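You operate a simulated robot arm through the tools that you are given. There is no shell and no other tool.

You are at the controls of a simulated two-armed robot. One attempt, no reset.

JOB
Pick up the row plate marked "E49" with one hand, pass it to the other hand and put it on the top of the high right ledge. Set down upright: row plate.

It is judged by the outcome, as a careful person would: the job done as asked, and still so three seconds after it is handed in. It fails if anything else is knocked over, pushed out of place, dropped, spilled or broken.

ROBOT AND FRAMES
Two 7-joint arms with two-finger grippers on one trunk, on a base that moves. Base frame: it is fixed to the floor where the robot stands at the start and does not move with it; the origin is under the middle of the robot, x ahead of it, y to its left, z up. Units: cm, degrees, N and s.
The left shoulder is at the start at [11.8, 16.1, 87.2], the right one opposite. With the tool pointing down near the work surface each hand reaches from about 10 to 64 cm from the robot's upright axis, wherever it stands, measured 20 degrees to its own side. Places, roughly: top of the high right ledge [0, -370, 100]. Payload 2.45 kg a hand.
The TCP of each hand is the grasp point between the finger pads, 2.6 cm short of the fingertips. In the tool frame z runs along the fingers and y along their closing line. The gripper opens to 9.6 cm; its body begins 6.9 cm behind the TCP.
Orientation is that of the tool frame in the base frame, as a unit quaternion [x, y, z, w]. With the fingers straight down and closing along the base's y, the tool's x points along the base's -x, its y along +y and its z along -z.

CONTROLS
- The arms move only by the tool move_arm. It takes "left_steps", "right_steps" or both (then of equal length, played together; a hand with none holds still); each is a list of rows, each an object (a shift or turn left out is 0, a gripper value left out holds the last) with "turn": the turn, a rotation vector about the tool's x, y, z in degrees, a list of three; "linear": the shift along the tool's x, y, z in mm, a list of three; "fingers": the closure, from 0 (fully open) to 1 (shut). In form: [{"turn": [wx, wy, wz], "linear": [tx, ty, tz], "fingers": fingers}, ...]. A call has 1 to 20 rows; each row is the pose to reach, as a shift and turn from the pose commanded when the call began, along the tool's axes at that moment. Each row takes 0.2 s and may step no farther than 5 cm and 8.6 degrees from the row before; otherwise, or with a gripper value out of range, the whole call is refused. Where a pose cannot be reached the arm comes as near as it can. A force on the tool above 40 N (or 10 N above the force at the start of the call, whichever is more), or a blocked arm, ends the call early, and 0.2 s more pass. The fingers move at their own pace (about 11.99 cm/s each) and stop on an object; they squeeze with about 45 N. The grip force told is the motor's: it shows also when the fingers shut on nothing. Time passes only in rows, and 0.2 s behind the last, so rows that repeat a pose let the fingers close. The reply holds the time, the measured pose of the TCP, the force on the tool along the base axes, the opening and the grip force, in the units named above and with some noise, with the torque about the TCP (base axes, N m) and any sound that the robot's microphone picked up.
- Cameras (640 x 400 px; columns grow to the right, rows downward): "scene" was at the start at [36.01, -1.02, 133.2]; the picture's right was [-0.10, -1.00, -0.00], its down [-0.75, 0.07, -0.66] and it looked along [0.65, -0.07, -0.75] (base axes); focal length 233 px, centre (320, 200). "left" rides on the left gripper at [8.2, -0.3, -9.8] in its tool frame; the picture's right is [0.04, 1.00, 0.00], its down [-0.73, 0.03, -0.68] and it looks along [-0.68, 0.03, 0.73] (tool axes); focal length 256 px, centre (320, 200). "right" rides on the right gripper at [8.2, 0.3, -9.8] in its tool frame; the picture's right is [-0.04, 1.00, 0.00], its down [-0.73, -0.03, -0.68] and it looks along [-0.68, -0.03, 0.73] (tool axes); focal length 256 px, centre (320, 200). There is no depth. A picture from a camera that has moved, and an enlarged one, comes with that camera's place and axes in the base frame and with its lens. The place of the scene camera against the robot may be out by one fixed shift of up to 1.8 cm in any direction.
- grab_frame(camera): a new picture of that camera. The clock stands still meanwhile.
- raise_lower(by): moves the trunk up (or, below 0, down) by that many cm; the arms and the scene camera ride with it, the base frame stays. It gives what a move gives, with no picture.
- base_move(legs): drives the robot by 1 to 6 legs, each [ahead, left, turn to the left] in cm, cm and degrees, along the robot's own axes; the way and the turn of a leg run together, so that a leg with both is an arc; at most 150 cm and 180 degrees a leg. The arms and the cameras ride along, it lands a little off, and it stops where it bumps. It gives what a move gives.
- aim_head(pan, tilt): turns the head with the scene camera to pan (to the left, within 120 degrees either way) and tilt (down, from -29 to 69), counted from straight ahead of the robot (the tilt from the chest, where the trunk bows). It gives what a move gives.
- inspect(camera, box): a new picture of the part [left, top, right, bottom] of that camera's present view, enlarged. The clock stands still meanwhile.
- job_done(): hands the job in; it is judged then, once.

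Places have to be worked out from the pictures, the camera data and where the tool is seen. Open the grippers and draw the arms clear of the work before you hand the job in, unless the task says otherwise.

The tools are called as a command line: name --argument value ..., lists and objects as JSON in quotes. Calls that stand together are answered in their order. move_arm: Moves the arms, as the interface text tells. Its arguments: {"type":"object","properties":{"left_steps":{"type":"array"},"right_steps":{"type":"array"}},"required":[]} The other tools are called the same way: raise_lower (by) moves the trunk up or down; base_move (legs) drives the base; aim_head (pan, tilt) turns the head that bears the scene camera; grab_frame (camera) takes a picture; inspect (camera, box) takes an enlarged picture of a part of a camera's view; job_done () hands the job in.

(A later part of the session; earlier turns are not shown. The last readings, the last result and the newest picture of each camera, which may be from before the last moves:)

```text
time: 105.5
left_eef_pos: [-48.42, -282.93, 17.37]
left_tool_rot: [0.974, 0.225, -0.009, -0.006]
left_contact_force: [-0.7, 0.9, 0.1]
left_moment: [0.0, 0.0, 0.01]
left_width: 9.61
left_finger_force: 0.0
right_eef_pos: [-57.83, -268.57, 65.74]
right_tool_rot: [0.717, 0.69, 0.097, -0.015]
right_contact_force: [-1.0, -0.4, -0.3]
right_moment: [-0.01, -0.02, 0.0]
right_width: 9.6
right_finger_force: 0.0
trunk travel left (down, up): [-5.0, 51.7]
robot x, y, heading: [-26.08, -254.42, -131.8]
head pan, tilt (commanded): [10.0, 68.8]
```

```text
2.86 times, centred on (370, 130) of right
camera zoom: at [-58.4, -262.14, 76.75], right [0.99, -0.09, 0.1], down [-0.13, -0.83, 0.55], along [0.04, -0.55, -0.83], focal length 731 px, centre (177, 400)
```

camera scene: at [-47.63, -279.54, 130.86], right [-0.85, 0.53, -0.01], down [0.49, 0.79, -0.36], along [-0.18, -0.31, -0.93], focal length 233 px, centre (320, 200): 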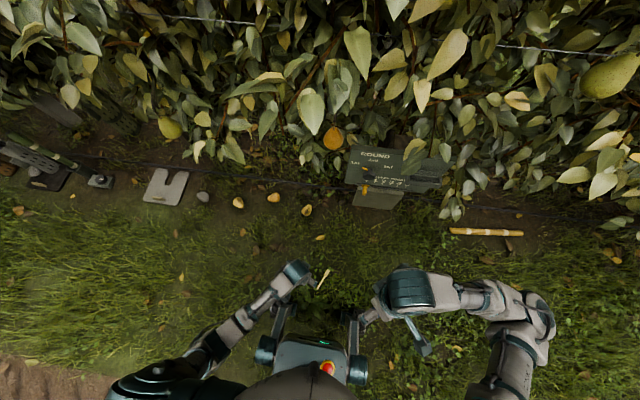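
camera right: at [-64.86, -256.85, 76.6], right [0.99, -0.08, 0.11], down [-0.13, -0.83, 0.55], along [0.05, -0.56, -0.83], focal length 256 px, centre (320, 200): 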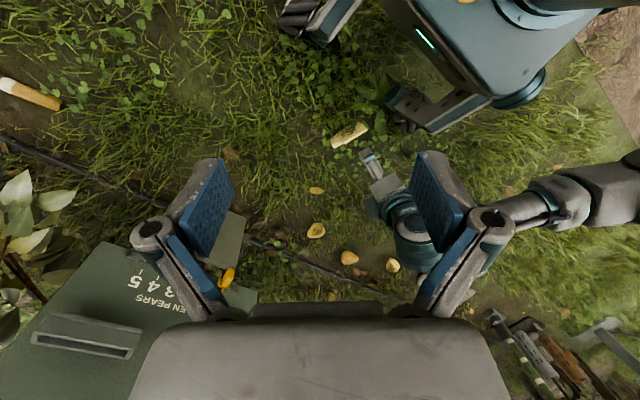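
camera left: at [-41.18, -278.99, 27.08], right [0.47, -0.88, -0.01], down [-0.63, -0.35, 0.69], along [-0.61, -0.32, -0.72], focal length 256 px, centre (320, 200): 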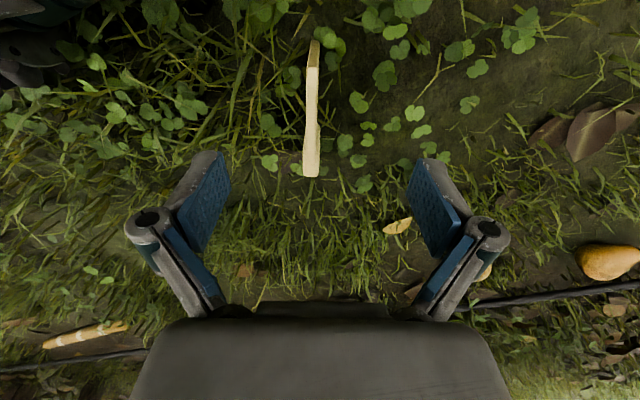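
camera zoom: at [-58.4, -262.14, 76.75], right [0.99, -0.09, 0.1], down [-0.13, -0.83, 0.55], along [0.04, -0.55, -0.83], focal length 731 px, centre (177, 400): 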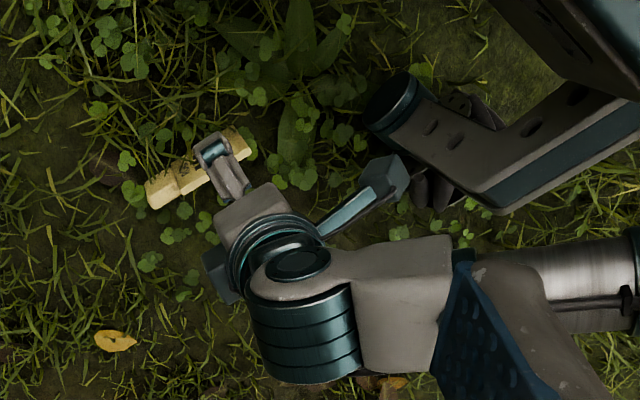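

The plate is upright on edge with its top at z≈9, offset -0.5 cm laterally. I correct 5 mm, descend to TCP z≈6.2, and check before closing.

move_arm --left_steps '[{"linear": [0, -5, 30]}, {"linear": [0, -5, 60]}, {"linear": [0, -5, 85]}, {"linear": [0, -5, 100]}, {"linear": [0, -5, 111]}, {"linear": [0, -5, 111]}]'

grab_frame --camera "left"

inspect --camera "right" --box '[290, 60, 450, 200]'

```text
time: 106.9
left_eef_pos: [-47.72, -282.5, 8.17]
left_tool_rot: [0.974, 0.225, -0.01, -0.007]
left_contact_force: [1.0, 0.1, -0.1]
left_moment: [0.02, 0.0, 0.0]
left_width: 9.6
left_finger_force: 0.0
left hand out of reach, approached as far as the arm can: row 3, 4, 5, 6
right_eef_pos: [-57.66, -268.73, 65.8]
right_tool_rot: [0.716, 0.691, 0.096, -0.016]
right_contact_force: [-0.3, -0.5, -0.3]
right_moment: [0.02, 0.0, 0.03]
right_width: 9.59
right_finger_force: 0.1
trunk travel left (down, up): [-5.0, 51.7]
robot x, y, heading: [-25.64, -254.74, -131.7]
head pan, tilt (commanded): [10.0, 68.8]
```

```text
taken
camera left: at [-40.42, -278.62, 17.92], right [0.47, -0.88, -0.02], down [-0.63, -0.35, 0.69], along [-0.61, -0.32, -0.72], focal length 256 px, centre (320, 200)
```

left: 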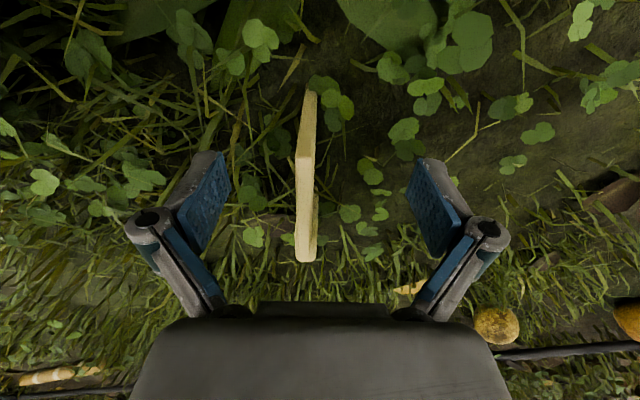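

```text
2.86 times, centred on (370, 130) of right
camera zoom: at [-58.33, -262.21, 76.76], right [0.99, -0.08, 0.1], down [-0.13, -0.83, 0.55], along [0.04, -0.55, -0.83], focal length 731 px, centre (177, 400)
```

zoom: 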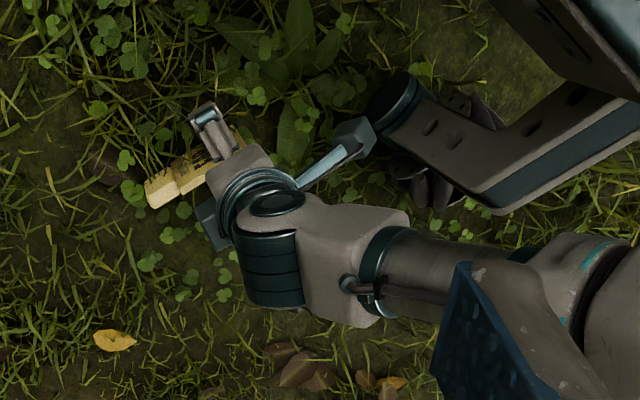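

The arm ran out of reach at z=8.2, so the trunk needs to go lower. I lower it 3 cm and check.

raise_lower --by -2.5

grab_frame --camera "left"

inspect --camera "right" --box '[290, 60, 450, 200]'

```text
time: 107.6
left_eef_pos: [-47.7, -282.53, 5.78]
left_tool_rot: [0.974, 0.224, -0.01, -0.005]
left_contact_force: [0.0, -0.3, 0.3]
left_moment: [0.0, 0.01, -0.02]
left_width: 9.61
left_finger_force: 0.2
right_eef_pos: [-57.57, -268.49, 62.08]
right_tool_rot: [0.714, 0.689, 0.123, -0.018]
right_contact_force: [-0.1, 0.4, 0.3]
right_moment: [-0.03, 0.01, 0.01]
right_width: 9.59
right_finger_force: 0.1
trunk travel left (down, up): [-2.5, 54.2]
robot x, y, heading: [-25.82, -254.81, -131.9]
head pan, tilt (commanded): [10.0, 68.8]
```

```text
taken
camera left: at [-40.42, -278.75, 15.51], right [0.47, -0.88, -0.01], down [-0.63, -0.35, 0.69], along [-0.61, -0.32, -0.72], focal length 256 px, centre (320, 200)
```

left: 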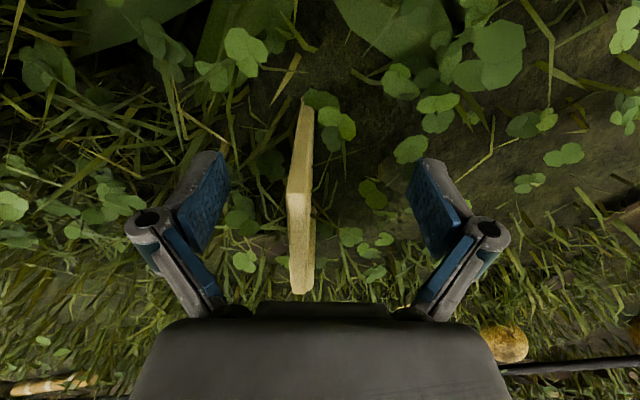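

```text
2.86 times, centred on (370, 130) of right
camera zoom: at [-58.55, -262.43, 73.32], right [0.99, -0.09, 0.14], down [-0.15, -0.85, 0.51], along [0.07, -0.52, -0.85], focal length 731 px, centre (177, 400)
```

zoom: 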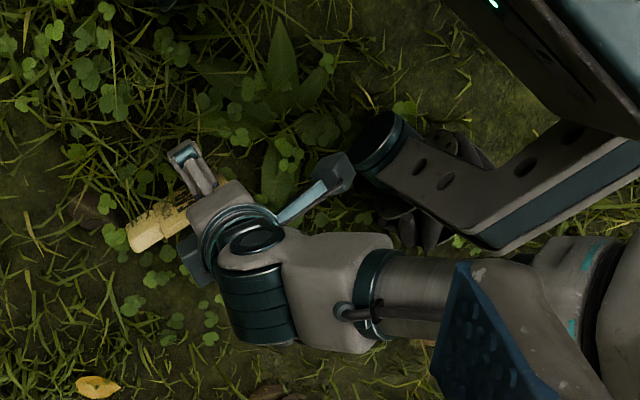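

The fingers straddle the plate, its body slightly to the -y side. I shift 7 mm to centre and close the left hand.

move_arm --left_steps '[{"linear": [0, -4, 0], "fingers": 0}, {"linear": [0, -7, 0], "fingers": 0}, {"linear": [0, -7, 0], "fingers": 0.4}, {"linear": [0, -7, 0], "fingers": 0.7}, {"linear": [0, -7, 0], "fingers": 1}, {"linear": [0, -7, 0], "fingers": 1}, {"linear": [0, -7, 0], "fingers": 1}, {"linear": [0, -7, 0], "fingers": 1}]'

grab_frame --camera "left"

```text
time: 109.4
left_eef_pos: [-47.93, -281.97, 5.63]
left_tool_rot: [0.974, 0.225, -0.009, -0.006]
left_contact_force: [0.4, -0.4, 1.2]
left_moment: [0.02, -0.04, -0.01]
left_width: 0.71
left_finger_force: 35.0
right_eef_pos: [-57.51, -268.5, 62.04]
right_tool_rot: [0.714, 0.689, 0.124, -0.019]
right_contact_force: [0.0, 0.0, -0.2]
right_moment: [0.0, 0.01, 0.0]
right_width: 9.59
right_finger_force: 0.1
trunk travel left (down, up): [-2.5, 54.2]
robot x, y, heading: [-25.64, -254.7, -132.1]
head pan, tilt (commanded): [10.0, 68.8]
```

```text
taken
camera left: at [-40.71, -278.01, 15.47], right [0.47, -0.88, -0.02], down [-0.63, -0.35, 0.69], along [-0.61, -0.32, -0.72], focal length 256 px, centre (320, 200)
```

left: 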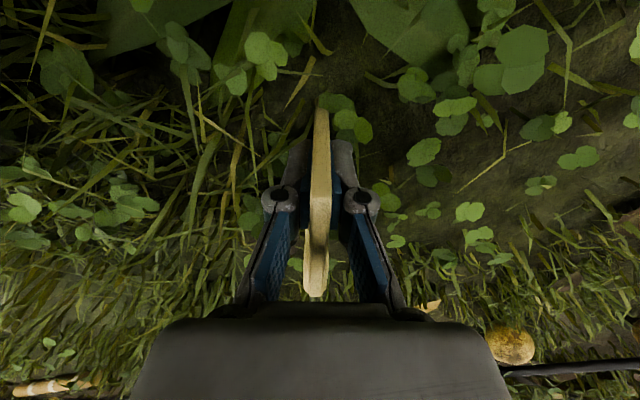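

The left hand holds the 0.7 cm thick body firmly. I raise the trunk 12 cm to lift it and verify.

raise_lower --by 12

grab_frame --camera "left"

grab_frame --camera "right"

```text
time: 110.9
left_eef_pos: [-55.19, -290.08, 24.14]
left_tool_rot: [0.97, 0.222, -0.087, 0.05]
left_contact_force: [-0.4, -0.3, -0.4]
left_moment: [-0.03, -0.08, 0.01]
left_width: 0.71
left_finger_force: 35.0
right_eef_pos: [-57.61, -268.38, 73.96]
right_tool_rot: [0.714, 0.688, 0.125, -0.018]
right_contact_force: [-0.2, -0.4, 0.5]
right_moment: [0.02, -0.01, -0.02]
right_width: 9.61
right_finger_force: 0.0
trunk travel left (down, up): [-14.5, 42.2]
robot x, y, heading: [-25.33, -254.8, -131.9]
head pan, tilt (commanded): [10.0, 68.8]
```

```text
taken
camera left: at [-46.89, -285.04, 32.12], right [0.48, -0.88, 0.05], down [-0.54, -0.25, 0.81], along [-0.7, -0.41, -0.59], focal length 256 px, centre (320, 200)
```

left: 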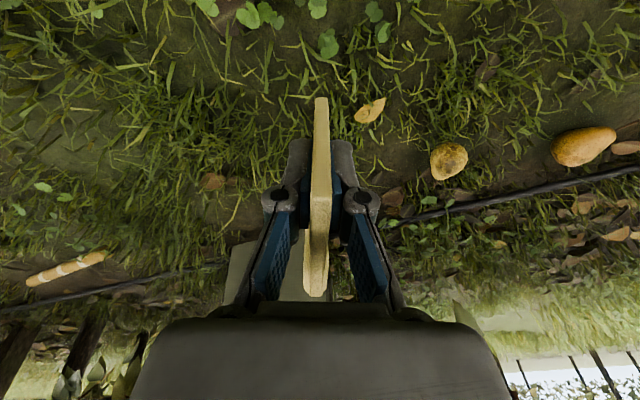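

```text
taken
camera right: at [-58.64, -262.53, 85.18], right [0.99, -0.09, 0.14], down [-0.15, -0.85, 0.5], along [0.07, -0.52, -0.85], focal length 256 px, centre (320, 200)
```

right: 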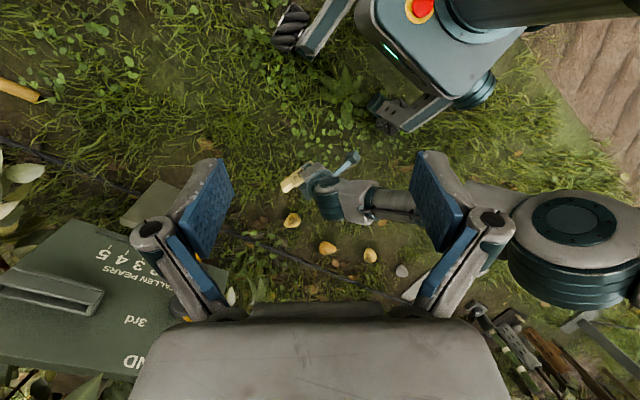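

The plate is held and clear of the ground. I raise the trunk a further 15.5 cm and then read the poses.

raise_lower --by 15.5

move_arm --left_steps '[{"linear": [0, 0, 0]}, {"linear": [0, 0, 0]}]'

grab_frame --camera "left"

grab_frame --camera "scene"

```text
time: 112.7
left_eef_pos: [-61.61, -297.38, 48.93]
left_tool_rot: [0.956, 0.218, -0.166, 0.105]
left_contact_force: [-0.4, -0.5, -0.1]
left_moment: [-0.01, -0.01, 0.02]
left_width: 0.7
left_finger_force: 35.4
right_eef_pos: [-57.66, -268.46, 89.42]
right_tool_rot: [0.715, 0.688, 0.125, -0.018]
right_contact_force: [0.0, -0.2, 0.5]
right_moment: [0.01, -0.01, 0.02]
right_width: 9.62
right_finger_force: 0.0
trunk travel left (down, up): [-30.0, 26.7]
robot x, y, heading: [-25.6, -254.75, -131.5]
head pan, tilt (commanded): [10.0, 68.8]
```

```text
time: 113.3
left_eef_pos: [-61.63, -297.33, 49.02]
left_tool_rot: [0.956, 0.218, -0.166, 0.106]
left_contact_force: [0.3, 0.9, -0.9]
left_moment: [0.03, -0.02, 0.02]
left_width: 0.71
left_finger_force: 34.9
right_eef_pos: [-57.58, -268.46, 89.46]
right_tool_rot: [0.715, 0.688, 0.125, -0.018]
right_contact_force: [-0.1, -0.1, 0.2]
right_moment: [-0.01, 0.01, -0.04]
right_width: 9.59
right_finger_force: 0.0
trunk travel left (down, up): [-30.0, 26.7]
robot x, y, heading: [-25.56, -254.75, -131.8]
head pan, tilt (commanded): [10.0, 68.8]
```

```text
taken
camera left: at [-52.32, -291.15, 55.05], right [0.49, -0.87, 0.12], down [-0.42, -0.12, 0.9], along [-0.76, -0.49, -0.43], focal length 256 px, centre (320, 200)
```

left: 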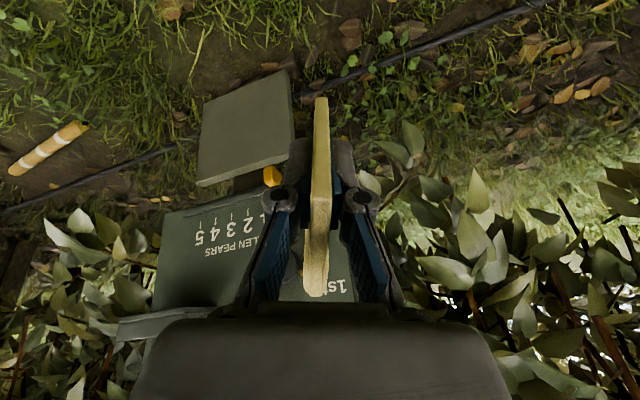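

```text
taken
camera scene: at [-30.72, -262.09, 159.76], right [-0.85, 0.53, 0.0], down [0.49, 0.79, -0.36], along [-0.19, -0.31, -0.93], focal length 233 px, centre (320, 200)
```

scene: 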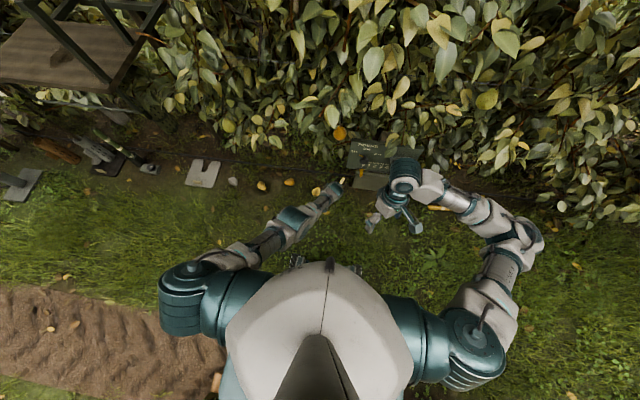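

The left hand holds the plate steadily. Now I turn the left hand so its fingers point straight ahead with the plate upright (tab up) at about 46 ahead, and at the same time set the right hand vertical, higher and to the right.

move_arm --left_steps '[{"linear": [-3.8, 3.5, -37], "turn": [-1.4, -6.6, -1.9]}, {"linear": [-7.6, 6.9, -74], "turn": [-2.8, -13.2, -3.8]}, {"linear": [-11.5, 10.4, -111], "turn": [-4.2, -19.9, -5.7]}, {"linear": [-15.3, 13.8, -148], "turn": [-5.6, -26.5, -7.6]}, {"linear": [-19.1, 17.3, -185], "turn": [-7.0, -33.1, -9.5]}, {"linear": [-22.9, 20.7, -222], "turn": [-8.4, -39.7, -11.4]}, {"linear": [-26.7, 24.2, -259], "turn": [-9.8, -46.3, -13.3]}, {"linear": [-30.6, 27.6, -296], "turn": [-11.2, -53.0, -15.2]}, {"linear": [-34.4, 31.1, -333], "turn": [-12.6, -59.6, -17.1]}, {"linear": [-38.2, 34.5, -370.5], "turn": [-14.0, -66.2, -19.0]}, {"linear": [-38.2, 34.5, -370.5], "turn": [-14.0, -66.2, -19.0]}]' --right_steps '[{"linear": [3, -8, -24], "turn": [0.4, -1.4, 3.9]}, {"linear": [6, -15, -48], "turn": [0.8, -2.8, 7.9]}, {"linear": [9, -23, -72], "turn": [1.2, -4.3, 11.8]}, {"linear": [12, -30, -96], "turn": [1.6, -5.7, 15.7]}, {"linear": [14.5, -38, -120], "turn": [2.0, -7.1, 19.6]}, {"linear": [17, -46, -143], "turn": [2.4, -8.5, 23.6]}, {"linear": [20, -53, -167], "turn": [2.8, -9.9, 27.5]}, {"linear": [23, -61, -191], "turn": [3.2, -11.4, 31.4]}, {"linear": [26, -68, -215], "turn": [3.6, -12.8, 35.4]}, {"linear": [29, -76, -239], "turn": [4.05, -14.2, 39.3]}, {"linear": [29, -76, -239], "turn": [4.05, -14.2, 39.3]}]'

grab_frame --camera "scene"

grab_frame --camera "left"

grab_frame --camera "right"

```text
time: 115.7
left_eef_pos: [-51.65, -293.02, 84.66]
left_tool_rot: [0.651, 0.251, -0.643, 0.317]
left_contact_force: [0.4, 0.2, -1.5]
left_moment: [0.01, 0.03, 0.0]
left_width: 0.7
left_finger_force: 35.1
right_eef_pos: [-68.62, -270.01, 111.98]
right_tool_rot: [0.913, 0.409, 0.0, 0.001]
right_contact_force: [0.3, -0.2, -0.1]
right_moment: [-0.02, -0.01, 0.07]
right_width: 9.59
right_finger_force: 0.0
trunk travel left (down, up): [-30.0, 26.7]
robot x, y, heading: [-25.46, -254.94, -132.0]
head pan, tilt (commanded): [10.0, 68.8]
```

```text
taken
camera scene: at [-30.6, -261.94, 159.8], right [-0.85, 0.53, 0.0], down [0.49, 0.79, -0.36], along [-0.19, -0.31, -0.93], focal length 233 px, centre (320, 200)
```

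scene: 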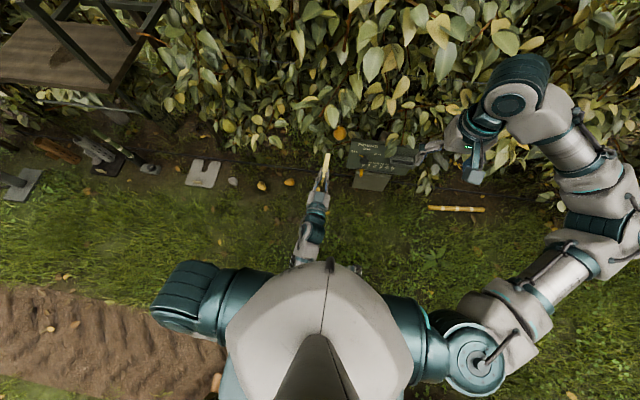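

```text
taken
camera left: at [-44.9, -286.24, 76.23], right [0.74, -0.68, 0.05], down [0.45, 0.54, 0.71], along [-0.51, -0.5, 0.7], focal length 256 px, centre (320, 200)
```

left: 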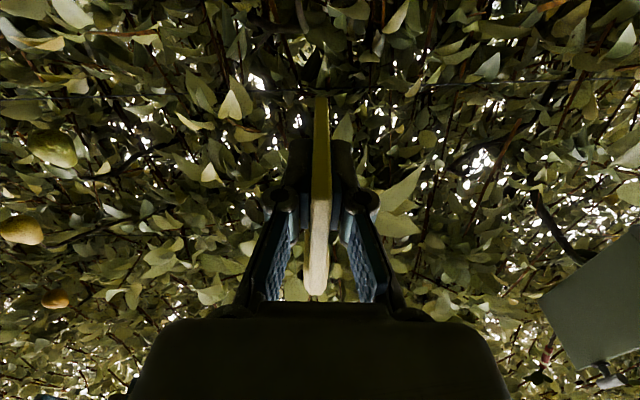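

```text
taken
camera right: at [-63.06, -264.26, 121.94], right [0.72, -0.69, 0.0], down [-0.51, -0.53, 0.68], along [-0.47, -0.49, -0.73], focal length 256 px, centre (320, 200)
```

right: 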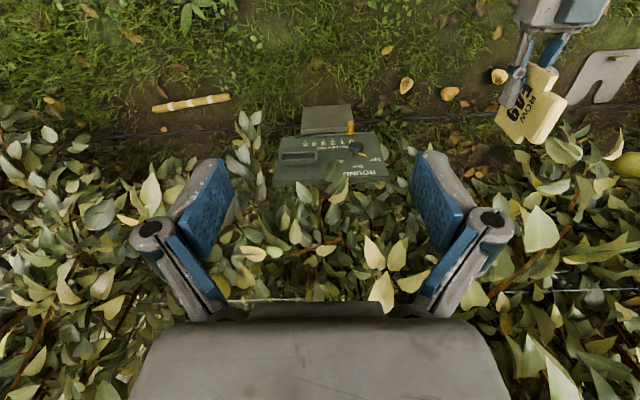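

The plate is upright in the left hand with a 5° roll to correct; the text faces right and the tab centre should be near (-52.4,-293.9,90.9). I correct the roll and bring the right hand above the tab.

move_arm --left_steps '[{"turn": [0, 0, -2.6]}, {"turn": [0, 0, -5.2]}, {"turn": [0, 0, -5.2]}, {"turn": [0, 0, -5.2]}, {"turn": [0, 0, -5.2]}, {"turn": [0, 0, -5.2]}, {"turn": [0, 0, -5.2]}, {"turn": [0, 0, -5.2]}, {"turn": [0, 0, -5.2]}]' --right_steps '[{"linear": [-10, 40, 0]}, {"linear": [-20, 80, 0]}, {"linear": [-30, 120, 0]}, {"linear": [-40, 160, 0]}, {"linear": [-50, 200, 0]}, {"linear": [-60, 240, 0]}, {"linear": [-70, 280, 10]}, {"linear": [-70, 280, 45]}, {"linear": [-70, 280, 80]}]'

grab_frame --camera "right"

grab_frame --camera "left"

grab_frame --camera "scene"

```text
time: 117.7
left_eef_pos: [-51.59, -293.01, 84.23]
left_tool_rot: [-0.642, -0.278, 0.654, -0.287]
left_contact_force: [-0.4, 1.4, -0.7]
left_moment: [0.01, 0.06, -0.01]
left_width: 0.72
left_finger_force: 35.0
right_eef_pos: [-52.24, -293.7, 104.16]
right_tool_rot: [0.912, 0.41, 0.0, 0.0]
right_contact_force: [-0.2, -0.5, -0.1]
right_moment: [-0.04, -0.04, 0.02]
right_width: 9.59
right_finger_force: 0.1
trunk travel left (down, up): [-30.0, 26.7]
robot x, y, heading: [-26.0, -254.51, -131.8]
head pan, tilt (commanded): [10.0, 68.8]
```

```text
taken
camera right: at [-46.66, -287.92, 113.97], right [0.72, -0.69, 0.0], down [-0.51, -0.53, 0.68], along [-0.47, -0.49, -0.73], focal length 256 px, centre (320, 200)
```

right: 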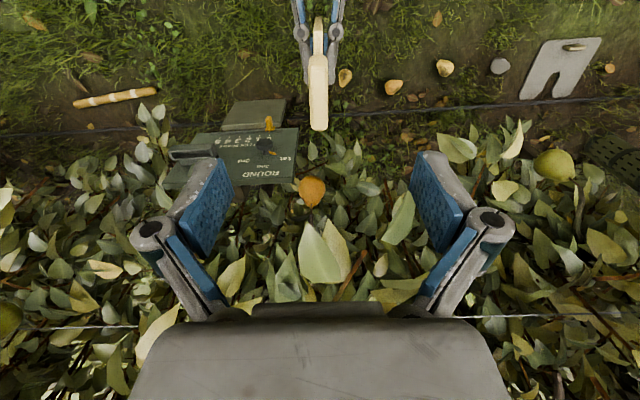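

```text
taken
camera left: at [-45.3, -285.53, 75.86], right [0.73, -0.68, -0.04], down [0.49, 0.49, 0.72], along [-0.47, -0.55, 0.69], focal length 256 px, centre (320, 200)
```

left: 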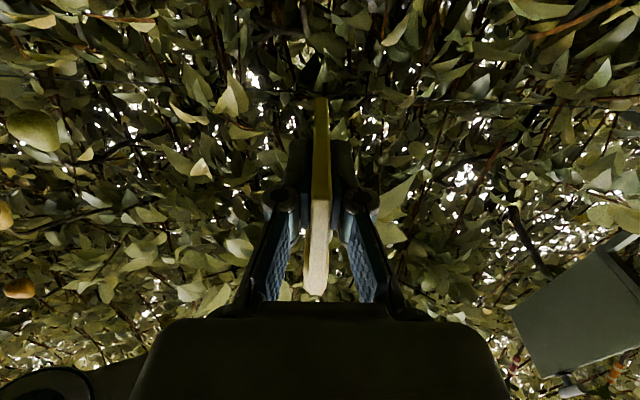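

```text
taken
camera scene: at [-30.67, -262.06, 159.76], right [-0.85, 0.53, 0.0], down [0.49, 0.79, -0.36], along [-0.19, -0.31, -0.93], focal length 233 px, centre (320, 200)
```

scene: 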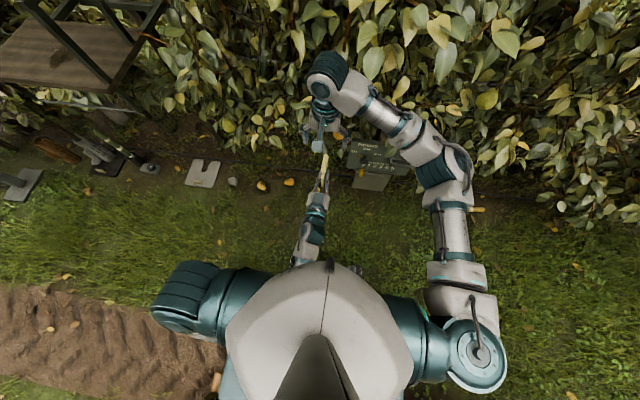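

The plate is now vertical in the left hand and the right hand hovers above the tab. I zoom to fix the tab's exact place under the right fingers.

inspect --camera "right" --box '[250, 0, 390, 140]'

inspect --camera "scene" --box '[280, 90, 380, 230]'

```text
2.86 times, centred on (320, 70) of right
camera zoom: at [-46.66, -287.92, 113.97], right [0.72, -0.69, 0.0], down [-0.51, -0.53, 0.68], along [-0.47, -0.49, -0.73], focal length 731 px, centre (320, 571)
```

zoom: 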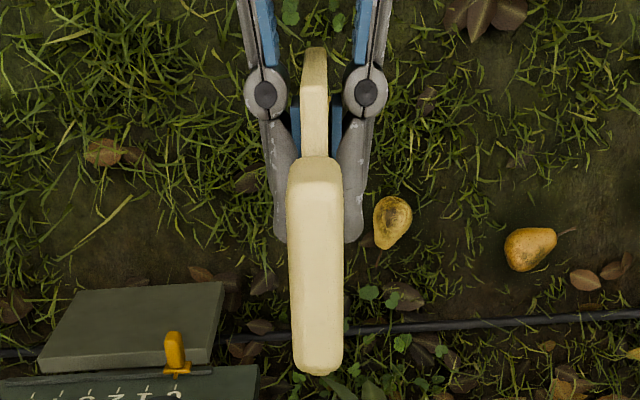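

```text
2.86 times, centred on (330, 160) of scene
camera zoom: at [-30.67, -262.06, 159.76], right [-0.85, 0.53, 0.0], down [0.49, 0.79, -0.36], along [-0.19, -0.31, -0.93], focal length 667 px, centre (291, 314)
```

zoom: 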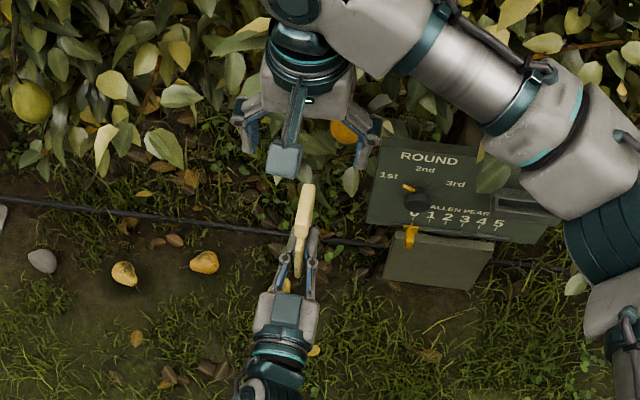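

The tab lies directly under the right TCP (offset about -2 mm in y), top at z≈93 and 1.5 cm thick. I lower the right hand to z≈91 and close on it.

move_arm --right_steps '[{"linear": [0, -2, 40], "fingers": 0}, {"linear": [0, -2, 80]}, {"linear": [0, -2, 110]}, {"linear": [0, -2, 124]}, {"linear": [0, -2, 131]}, {"linear": [0, -2, 131]}]'

grab_frame --camera "right"

```text
time: 119.1
left_eef_pos: [-51.55, -292.76, 83.98]
left_tool_rot: [-0.644, -0.278, 0.653, -0.286]
left_contact_force: [0.5, 0.0, -1.3]
left_moment: [0.01, 0.0, 0.01]
left_width: 0.7
left_finger_force: 34.7
right_eef_pos: [-52.29, -293.65, 91.01]
right_tool_rot: [0.912, 0.41, 0.0, -0.001]
right_contact_force: [-0.1, -1.0, -0.3]
right_moment: [0.0, 0.0, 0.0]
right_width: 9.58
right_finger_force: 0.0
trunk travel left (down, up): [-30.0, 26.7]
robot x, y, heading: [-25.63, -254.68, -131.7]
head pan, tilt (commanded): [10.0, 68.8]
```

```text
taken
camera right: at [-46.78, -287.92, 100.85], right [0.72, -0.69, 0.0], down [-0.51, -0.53, 0.68], along [-0.47, -0.49, -0.73], focal length 256 px, centre (320, 200)
```

right: 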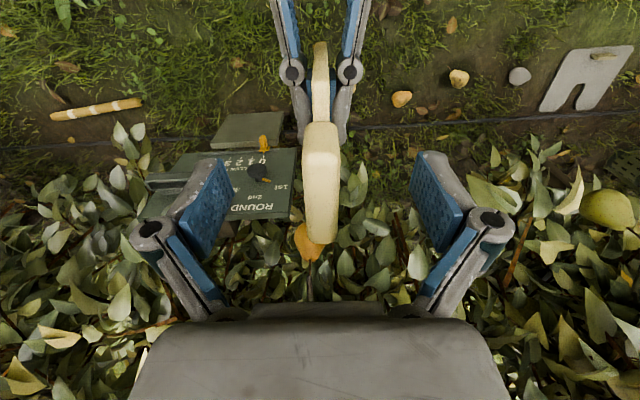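

The tab sits centrally between the right fingers, its top about 1.3 cm above the TCP. I close the right hand on it while the left still holds.

move_arm --right_steps '[{"fingers": 0.3}, {"fingers": 0.6}, {"fingers": 0.8}, {"fingers": 1}, {"fingers": 1}, {"fingers": 1}, {"fingers": 1}]'

grab_frame --camera "right"

```text
time: 120.7
left_eef_pos: [-51.41, -292.71, 83.91]
left_tool_rot: [-0.646, -0.278, 0.652, -0.285]
left_contact_force: [-5.9, -3.0, 4.7]
left_moment: [0.14, -0.08, 0.33]
left_width: 0.75
left_finger_force: 35.2
right_eef_pos: [-52.4, -293.74, 90.98]
right_tool_rot: [0.911, 0.411, 0.0, -0.001]
right_contact_force: [5.4, 3.4, -5.4]
right_moment: [0.1, -0.25, -0.27]
right_width: 1.43
right_finger_force: 41.5
trunk travel left (down, up): [-30.0, 26.7]
robot x, y, heading: [-25.77, -254.89, -131.8]
head pan, tilt (commanded): [10.0, 68.8]
```

```text
taken
camera right: at [-46.74, -287.91, 100.83], right [0.72, -0.69, 0.0], down [-0.51, -0.53, 0.68], along [-0.47, -0.49, -0.73], focal length 256 px, centre (320, 200)
```

right: 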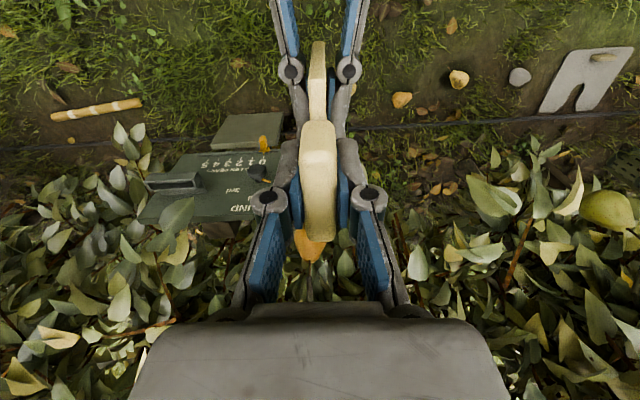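

Both hands hold the plate now (right width 1.43 cm, 41 N). I open the left hand and draw it straight back.

move_arm --left_steps '[{"fingers": 0.8}, {"fingers": 0.5}, {"fingers": 0}, {"fingers": 0}, {"linear": [0, 0, -20], "fingers": 0}, {"linear": [0, 0, -45]}, {"linear": [0, 0, -80]}, {"linear": [0, 0, -110]}, {"linear": [0, 0, -110]}]'

grab_frame --camera "right"

grab_frame --camera "left"

grab_frame --camera "scene"

```text
time: 122.7
left_eef_pos: [-45.61, -283.64, 85.22]
left_tool_rot: [-0.629, -0.319, 0.659, -0.261]
left_contact_force: [0.2, 0.7, -0.2]
left_moment: [0.0, -0.02, -0.03]
left_width: 9.61
left_finger_force: 0.0
right_eef_pos: [-52.38, -293.77, 90.95]
right_tool_rot: [0.912, 0.41, 0.001, -0.001]
right_contact_force: [-0.8, 0.0, -1.4]
right_moment: [0.01, 0.04, 0.0]
right_width: 1.43
right_finger_force: 40.2
trunk travel left (down, up): [-30.0, 26.7]
robot x, y, heading: [-25.71, -254.28, -131.9]
head pan, tilt (commanded): [10.0, 68.8]
```

```text
taken
camera right: at [-46.78, -287.96, 100.84], right [0.72, -0.69, 0.0], down [-0.51, -0.53, 0.68], along [-0.47, -0.49, -0.73], focal length 256 px, centre (320, 200)
```

right: 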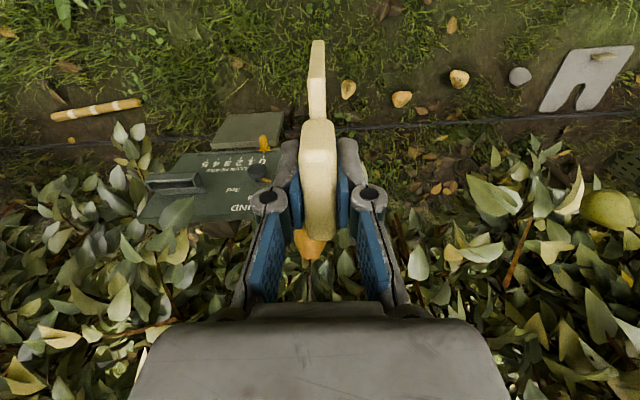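

```text
taken
camera left: at [-40.1, -275.49, 77.09], right [0.74, -0.66, -0.13], down [0.53, 0.45, 0.72], along [-0.42, -0.61, 0.68], focal length 256 px, centre (320, 200)
```

left: 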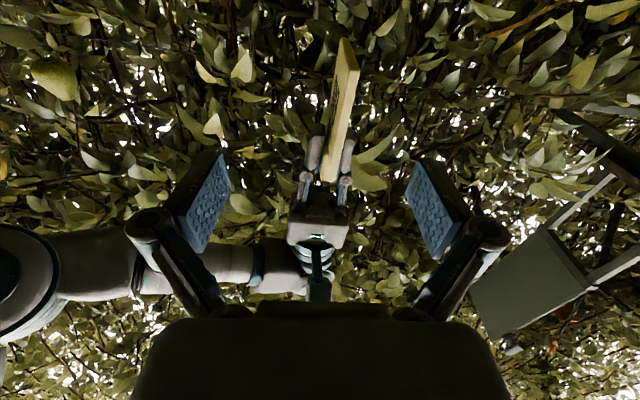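

```text
taken
camera scene: at [-30.34, -262.15, 159.77], right [-0.85, 0.53, 0.0], down [0.49, 0.79, -0.36], along [-0.19, -0.31, -0.93], focal length 233 px, centre (320, 200)
```

scene: 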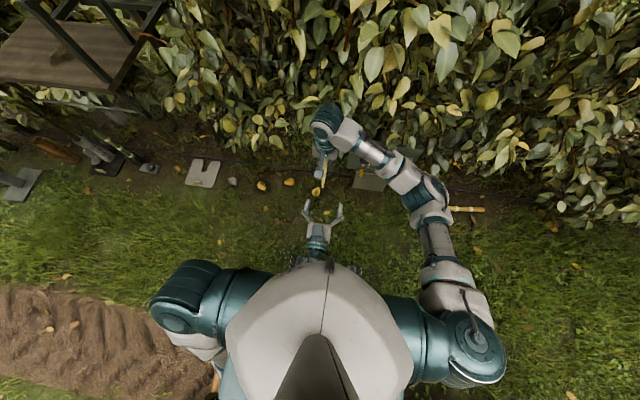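

The handover worked: the right hand alone holds the plate by its tab, upright. I move the left hand aside, raise the trunk, and look at the ledge.

move_arm --left_steps '[{"linear": [0, 40, 0]}, {"linear": [0, 80, 0]}, {"linear": [0, 120, 0]}, {"linear": [0, 160, 0]}, {"linear": [0, 160, 0]}]'

raise_lower --by 24

aim_head --pan 50 --tilt 40

grab_frame --camera "scene"

grab_frame --camera "right"

```text
time: 123.9
left_eef_pos: [-33.72, -293.92, 83.81]
left_tool_rot: [-0.631, -0.318, 0.659, -0.258]
left_contact_force: [0.2, -0.4, -0.6]
left_moment: [0.01, 0.0, -0.03]
left_width: 9.57
left_finger_force: 0.0
right_eef_pos: [-52.44, -293.82, 91.0]
right_tool_rot: [0.912, 0.41, 0.0, 0.0]
right_contact_force: [0.6, -0.4, -0.9]
right_moment: [-0.04, 0.01, 0.02]
right_width: 1.43
right_finger_force: 40.8
trunk travel left (down, up): [-30.0, 26.7]
robot x, y, heading: [-25.92, -254.82, -131.8]
head pan, tilt (commanded): [10.0, 68.8]
```

```text
time: 126.4
left_eef_pos: [-33.69, -294.07, 107.5]
left_tool_rot: [-0.631, -0.318, 0.659, -0.258]
left_contact_force: [0.2, 0.5, -0.3]
left_moment: [-0.01, 0.01, 0.01]
left_width: 9.62
left_finger_force: 0.1
right_eef_pos: [-52.48, -293.73, 115.02]
right_tool_rot: [0.912, 0.409, 0.0, -0.001]
right_contact_force: [0.1, -0.2, -0.9]
right_moment: [0.03, -0.01, 0.02]
right_width: 1.44
right_finger_force: 41.0
trunk travel left (down, up): [-54.0, 2.7]
robot x, y, heading: [-25.72, -254.69, -131.7]
head pan, tilt (commanded): [10.0, 68.8]
```

```text
time: 127.5
left_eef_pos: [-33.74, -294.05, 107.66]
left_tool_rot: [-0.63, -0.319, 0.659, -0.259]
left_contact_force: [0.2, 0.0, -1.0]
left_moment: [0.01, -0.04, 0.03]
left_width: 9.59
left_finger_force: 0.1
right_eef_pos: [-52.46, -293.79, 115.06]
right_tool_rot: [0.912, 0.409, 0.0, 0.0]
right_contact_force: [0.5, 0.1, -1.0]
right_moment: [0.0, -0.03, 0.0]
right_width: 1.46
right_finger_force: 41.0
trunk travel left (down, up): [-54.0, 2.7]
robot x, y, heading: [-25.58, -254.53, -131.7]
head pan, tilt (commanded): [50.0, 40.0]
```

```text
taken
camera scene: at [-22.86, -262.3, 187.37], right [-0.99, -0.14, 0.0], down [-0.09, 0.64, -0.76], along [0.11, -0.76, -0.64], focal length 233 px, centre (320, 200)
```

scene: 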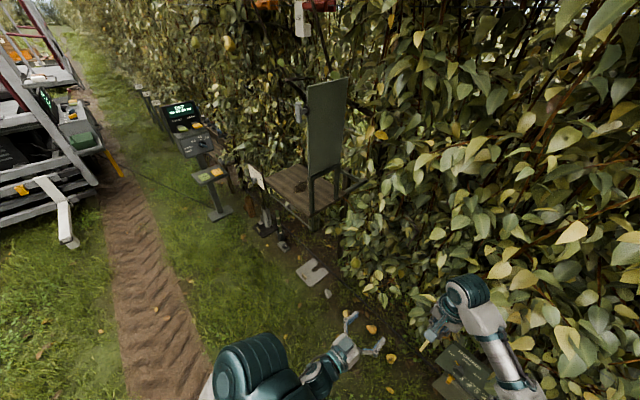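

```text
taken
camera right: at [-46.75, -288.0, 124.88], right [0.72, -0.69, 0.0], down [-0.51, -0.53, 0.68], along [-0.47, -0.49, -0.73], focal length 256 px, centre (320, 200)
```

right: 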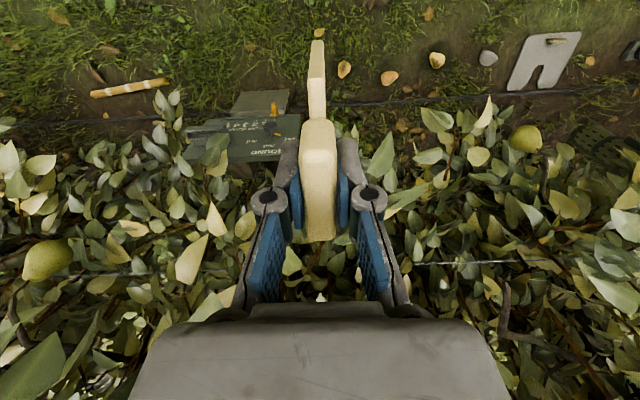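

The plate stays firm in the right hand. I zoom on the ledge to study its top and surroundings.

inspect --camera "scene" --box '[220, 60, 400, 240]'

```text
2.22 times, centred on (310, 150) of scene
camera zoom: at [-22.86, -262.3, 187.37], right [-0.99, -0.14, 0.0], down [-0.09, 0.64, -0.76], along [0.11, -0.76, -0.64], focal length 519 px, centre (342, 311)
```

zoom: 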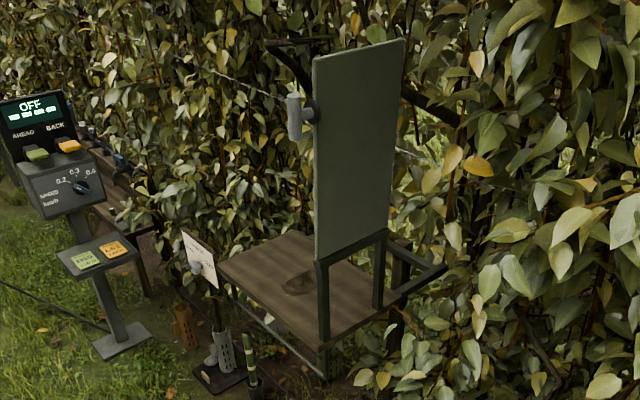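

The ledge top spans roughly (-6,-351) to (31,-381) along the front with ~28 cm depth, empty, and a tall board at its right end. I draw the right hand back 10 cm for clearance, then strafe left toward the ledge in stages.

move_arm --right_steps '[{"linear": [25, 0, 0]}, {"linear": [50, 0, 0]}, {"linear": [75, 0, 0]}, {"linear": [100, 0, 0]}, {"linear": [100, 0, 0]}]'

base_move --legs '[[0, 55, 0]]'

aim_head --pan 35 --tilt 45

grab_frame --camera "scene"

grab_frame --camera "right"

```text
time: 128.7
left_eef_pos: [-33.89, -294.21, 107.59]
left_tool_rot: [-0.631, -0.319, 0.659, -0.259]
left_contact_force: [-0.5, -0.6, -0.3]
left_moment: [0.02, 0.01, 0.0]
left_width: 9.59
left_finger_force: 0.2
right_eef_pos: [-45.66, -286.36, 115.2]
right_tool_rot: [0.912, 0.409, 0.0, -0.001]
right_contact_force: [0.2, -0.2, -0.2]
right_moment: [0.02, 0.01, 0.05]
right_width: 1.45
right_finger_force: 40.8
trunk travel left (down, up): [-54.0, 2.7]
robot x, y, heading: [-25.44, -254.77, -131.8]
head pan, tilt (commanded): [50.0, 40.0]
```

```text
time: 131.8
left_eef_pos: [5.75, -328.91, 107.85]
left_tool_rot: [-0.631, -0.317, 0.657, -0.264]
left_contact_force: [0.3, 0.4, -0.5]
left_moment: [-0.03, 0.01, 0.01]
left_width: 9.59
left_finger_force: 0.0
right_eef_pos: [-6.38, -321.09, 115.24]
right_tool_rot: [0.911, 0.413, 0.001, 0.004]
right_contact_force: [0.2, -0.3, -0.9]
right_moment: [0.06, -0.02, -0.03]
right_width: 1.45
right_finger_force: 41.2
trunk travel left (down, up): [-54.0, 2.7]
robot x, y, heading: [14.31, -289.98, -131.5]
head pan, tilt (commanded): [50.0, 40.0]
```

```text
time: 132.6
left_eef_pos: [6.3, -329.41, 107.79]
left_tool_rot: [-0.63, -0.319, 0.659, -0.261]
left_contact_force: [0.2, 0.6, 0.2]
left_moment: [0.01, 0.0, 0.02]
left_width: 9.58
left_finger_force: 0.1
right_eef_pos: [-5.61, -321.74, 115.21]
right_tool_rot: [0.911, 0.412, -0.001, 0.0]
right_contact_force: [0.3, -0.3, -0.3]
right_moment: [-0.01, 0.01, 0.01]
right_width: 1.41
right_finger_force: 40.8
trunk travel left (down, up): [-54.0, 2.7]
robot x, y, heading: [14.53, -290.56, -131.5]
head pan, tilt (commanded): [35.0, 45.0]
```

```text
taken
camera scene: at [15.81, -298.08, 186.62], right [-0.99, 0.11, 0.0], down [0.08, 0.71, -0.7], along [-0.08, -0.7, -0.71], focal length 233 px, centre (320, 200)
```

scene: 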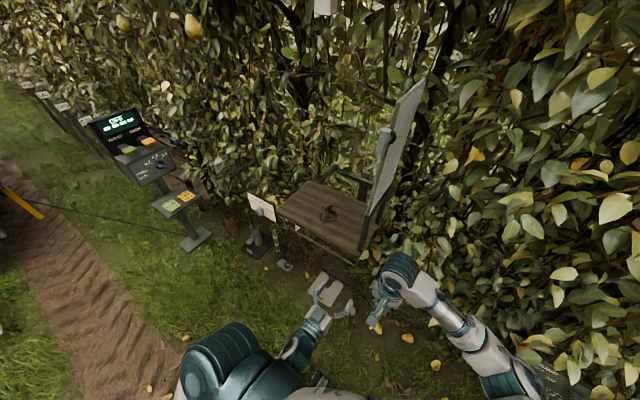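

```text
taken
camera right: at [-0.02, -315.85, 125.05], right [0.72, -0.69, 0.0], down [-0.51, -0.53, 0.68], along [-0.47, -0.49, -0.73], focal length 256 px, centre (320, 200)
```

right: 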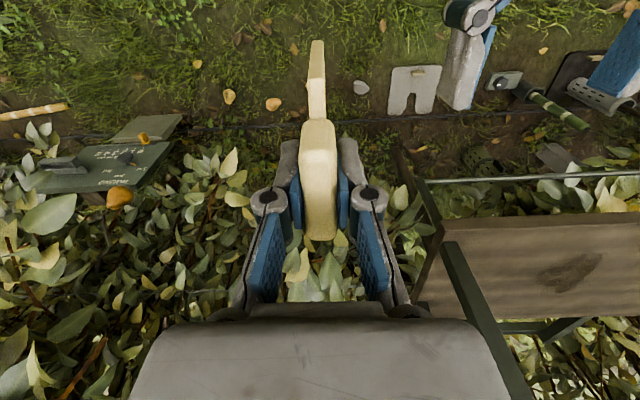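

The shelf top is empty (only a wood knot). I zoom in for accurate edges before going further left.

inspect --camera "scene" --box '[230, 130, 440, 290]'

```text
2.50 times, centred on (335, 210) of scene
camera zoom: at [15.81, -298.08, 186.62], right [-0.99, 0.11, 0.0], down [0.08, 0.71, -0.7], along [-0.08, -0.7, -0.71], focal length 583 px, centre (282, 175)
```

zoom: 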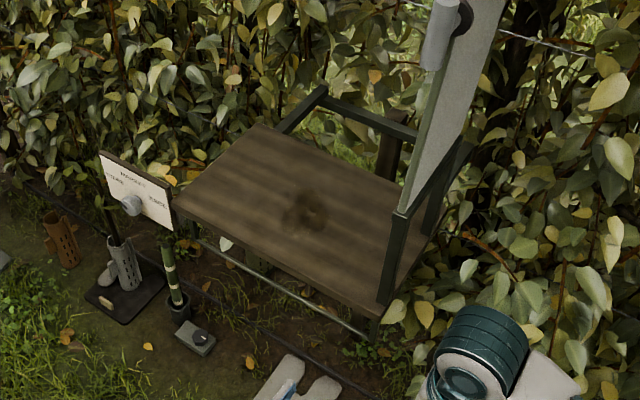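

The target spot will be about (8,-377), 12 cm in from the front and about 29 cm from the board. The sign at the ledge's left front would lie near my left hand, so I first fold the left hand to point down, farther back and higher.

move_arm --left_steps '[{"linear": [-7, 4, -8], "turn": [-0.4, 8.2, 0.4]}, {"linear": [-14, 8, -16], "turn": [-0.8, 16.4, 0.7]}, {"linear": [-20, 12, -25], "turn": [-1.1, 24.6, 1.1]}, {"linear": [-27, 16, -33], "turn": [-1.5, 32.8, 1.5]}, {"linear": [-34, 20, -41], "turn": [-1.9, 41, 1.9]}, {"linear": [-41, 24, -49], "turn": [-2.3, 49.1, 2.2]}, {"linear": [-48, 28, -57], "turn": [-2.7, 57.3, 2.6]}, {"linear": [-55, 32, -65], "turn": [-3.1, 65.5, 3]}, {"linear": [-61, 36, -74], "turn": [-3.4, 73.7, 3.4]}, {"linear": [-68, 40, -82], "turn": [-3.8, 81.9, 3.7]}, {"linear": [-75, 43.5, -90], "turn": [-4.2, 90.1, 4.1]}, {"linear": [-75, 43.5, -90], "turn": [-4.2, 90.1, 4.1]}]'

grab_frame --camera "scene"

```text
time: 135.2
left_eef_pos: [14.63, -328.46, 114.4]
left_tool_rot: [0.911, 0.412, 0.0, -0.001]
left_contact_force: [0.7, -0.5, -0.1]
left_moment: [0.02, -0.02, 0.02]
left_width: 9.61
left_finger_force: 0.0
left hand out of reach, approached as far as the arm can: row 2, 3, 4, 5, 6, 7, 8, 9, 10, 11, 12
right_eef_pos: [-5.12, -322.02, 115.14]
right_tool_rot: [0.911, 0.412, -0.001, -0.002]
right_contact_force: [0.3, 0.3, -1.4]
right_moment: [0.02, 0.03, -0.02]
right_width: 1.45
right_finger_force: 40.9
trunk travel left (down, up): [-54.0, 2.7]
robot x, y, heading: [14.54, -290.36, -131.4]
head pan, tilt (commanded): [35.0, 45.0]
```

```text
taken
camera scene: at [15.6, -298.2, 186.62], right [-0.99, 0.11, 0.0], down [0.08, 0.71, -0.7], along [-0.08, -0.7, -0.71], focal length 233 px, centre (320, 200)
```

scene: 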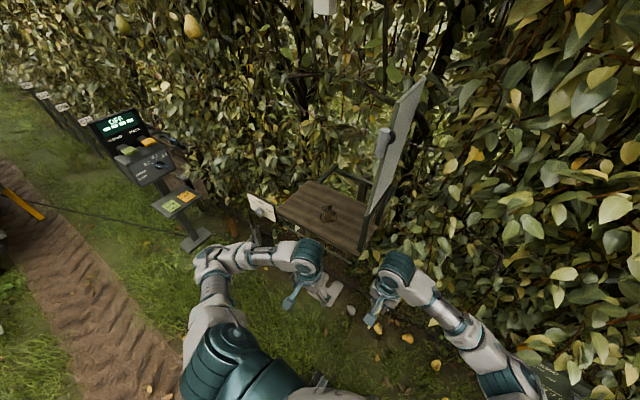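

The left hand is folded out of the way. I continue strafing left 58 cm, staying 20 cm farther from the hedge than needed, then recheck.

base_move --legs '[[0, 58, 0]]'

aim_head --pan 0 --tilt 50

grab_frame --camera "scene"

inspect --camera "scene" --box '[220, 90, 440, 260]'

grab_frame --camera "right"

grab_frame --camera "left"

```text
time: 138.5
left_eef_pos: [56.11, -365.56, 114.85]
left_tool_rot: [0.914, 0.406, 0.002, 0.007]
left_contact_force: [-1.7, 0.2, -1.3]
left_moment: [-0.04, -0.08, 0.02]
left_width: 9.61
left_finger_force: 0.0
right_eef_pos: [36.25, -359.12, 115.25]
right_tool_rot: [0.913, 0.407, 0.003, 0.008]
right_contact_force: [-1.2, -1.3, -1.5]
right_moment: [0.06, -0.06, 0.01]
right_width: 1.43
right_finger_force: 40.3
trunk travel left (down, up): [-54.0, 2.7]
robot x, y, heading: [57.97, -329.57, -131.8]
head pan, tilt (commanded): [35.0, 45.0]
```

```text
time: 139.5
left_eef_pos: [56.2, -365.4, 115.03]
left_tool_rot: [0.914, 0.406, 0.002, 0.006]
left_contact_force: [-1.6, -0.3, 0.7]
left_moment: [-0.01, -0.04, 0.0]
left_width: 9.6
left_finger_force: 0.0
right_eef_pos: [36.42, -358.72, 115.32]
right_tool_rot: [0.913, 0.407, 0.001, 0.006]
right_contact_force: [-0.9, 0.8, 0.1]
right_moment: [0.02, -0.06, -0.01]
right_width: 1.44
right_finger_force: 40.9
trunk travel left (down, up): [-54.0, 2.7]
robot x, y, heading: [57.56, -329.16, -132.0]
head pan, tilt (commanded): [0.0, 50.0]
```

```text
taken
camera scene: at [52.5, -332.44, 185.95], right [-0.74, 0.67, -0.01], down [0.52, 0.57, -0.64], along [-0.42, -0.48, -0.77], focal length 233 px, centre (320, 200)
```

scene: 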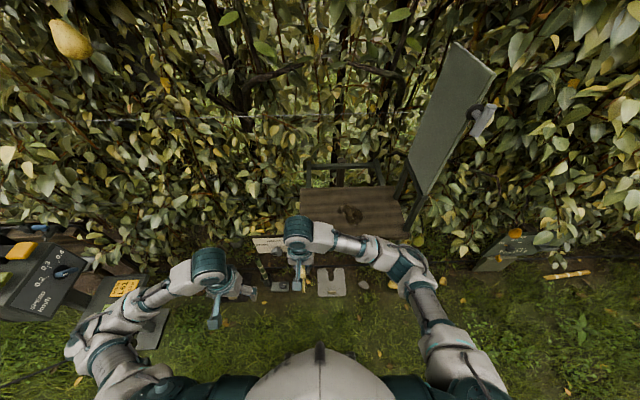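

```text
2.35 times, centred on (330, 175) of scene
camera zoom: at [52.5, -332.44, 185.95], right [-0.74, 0.67, -0.01], down [0.52, 0.57, -0.64], along [-0.42, -0.48, -0.77], focal length 549 px, centre (296, 259)
```

zoom: 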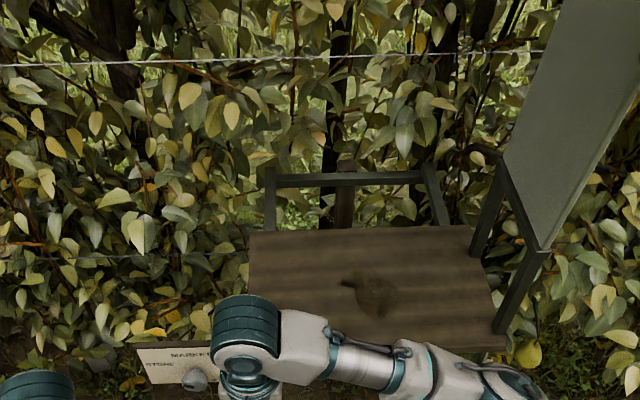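

```text
taken
camera right: at [41.98, -352.96, 125.16], right [0.72, -0.7, 0.01], down [-0.52, -0.52, 0.68], along [-0.47, -0.49, -0.73], focal length 256 px, centre (320, 200)
```

right: 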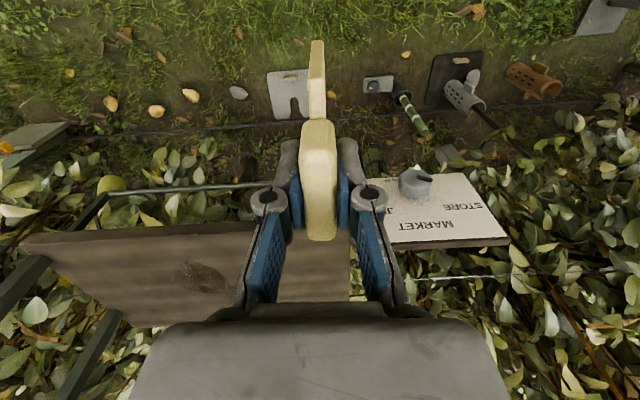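

```text
taken
camera left: at [61.32, -358.94, 124.78], right [0.77, -0.64, 0.01], down [-0.47, -0.56, 0.68], along [-0.43, -0.53, -0.73], focal length 256 px, centre (320, 200)
```

left: 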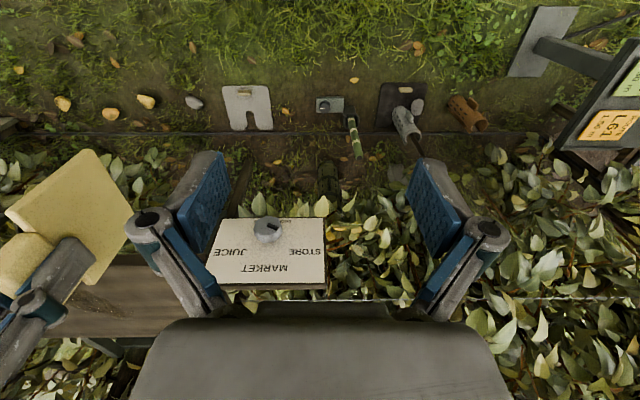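

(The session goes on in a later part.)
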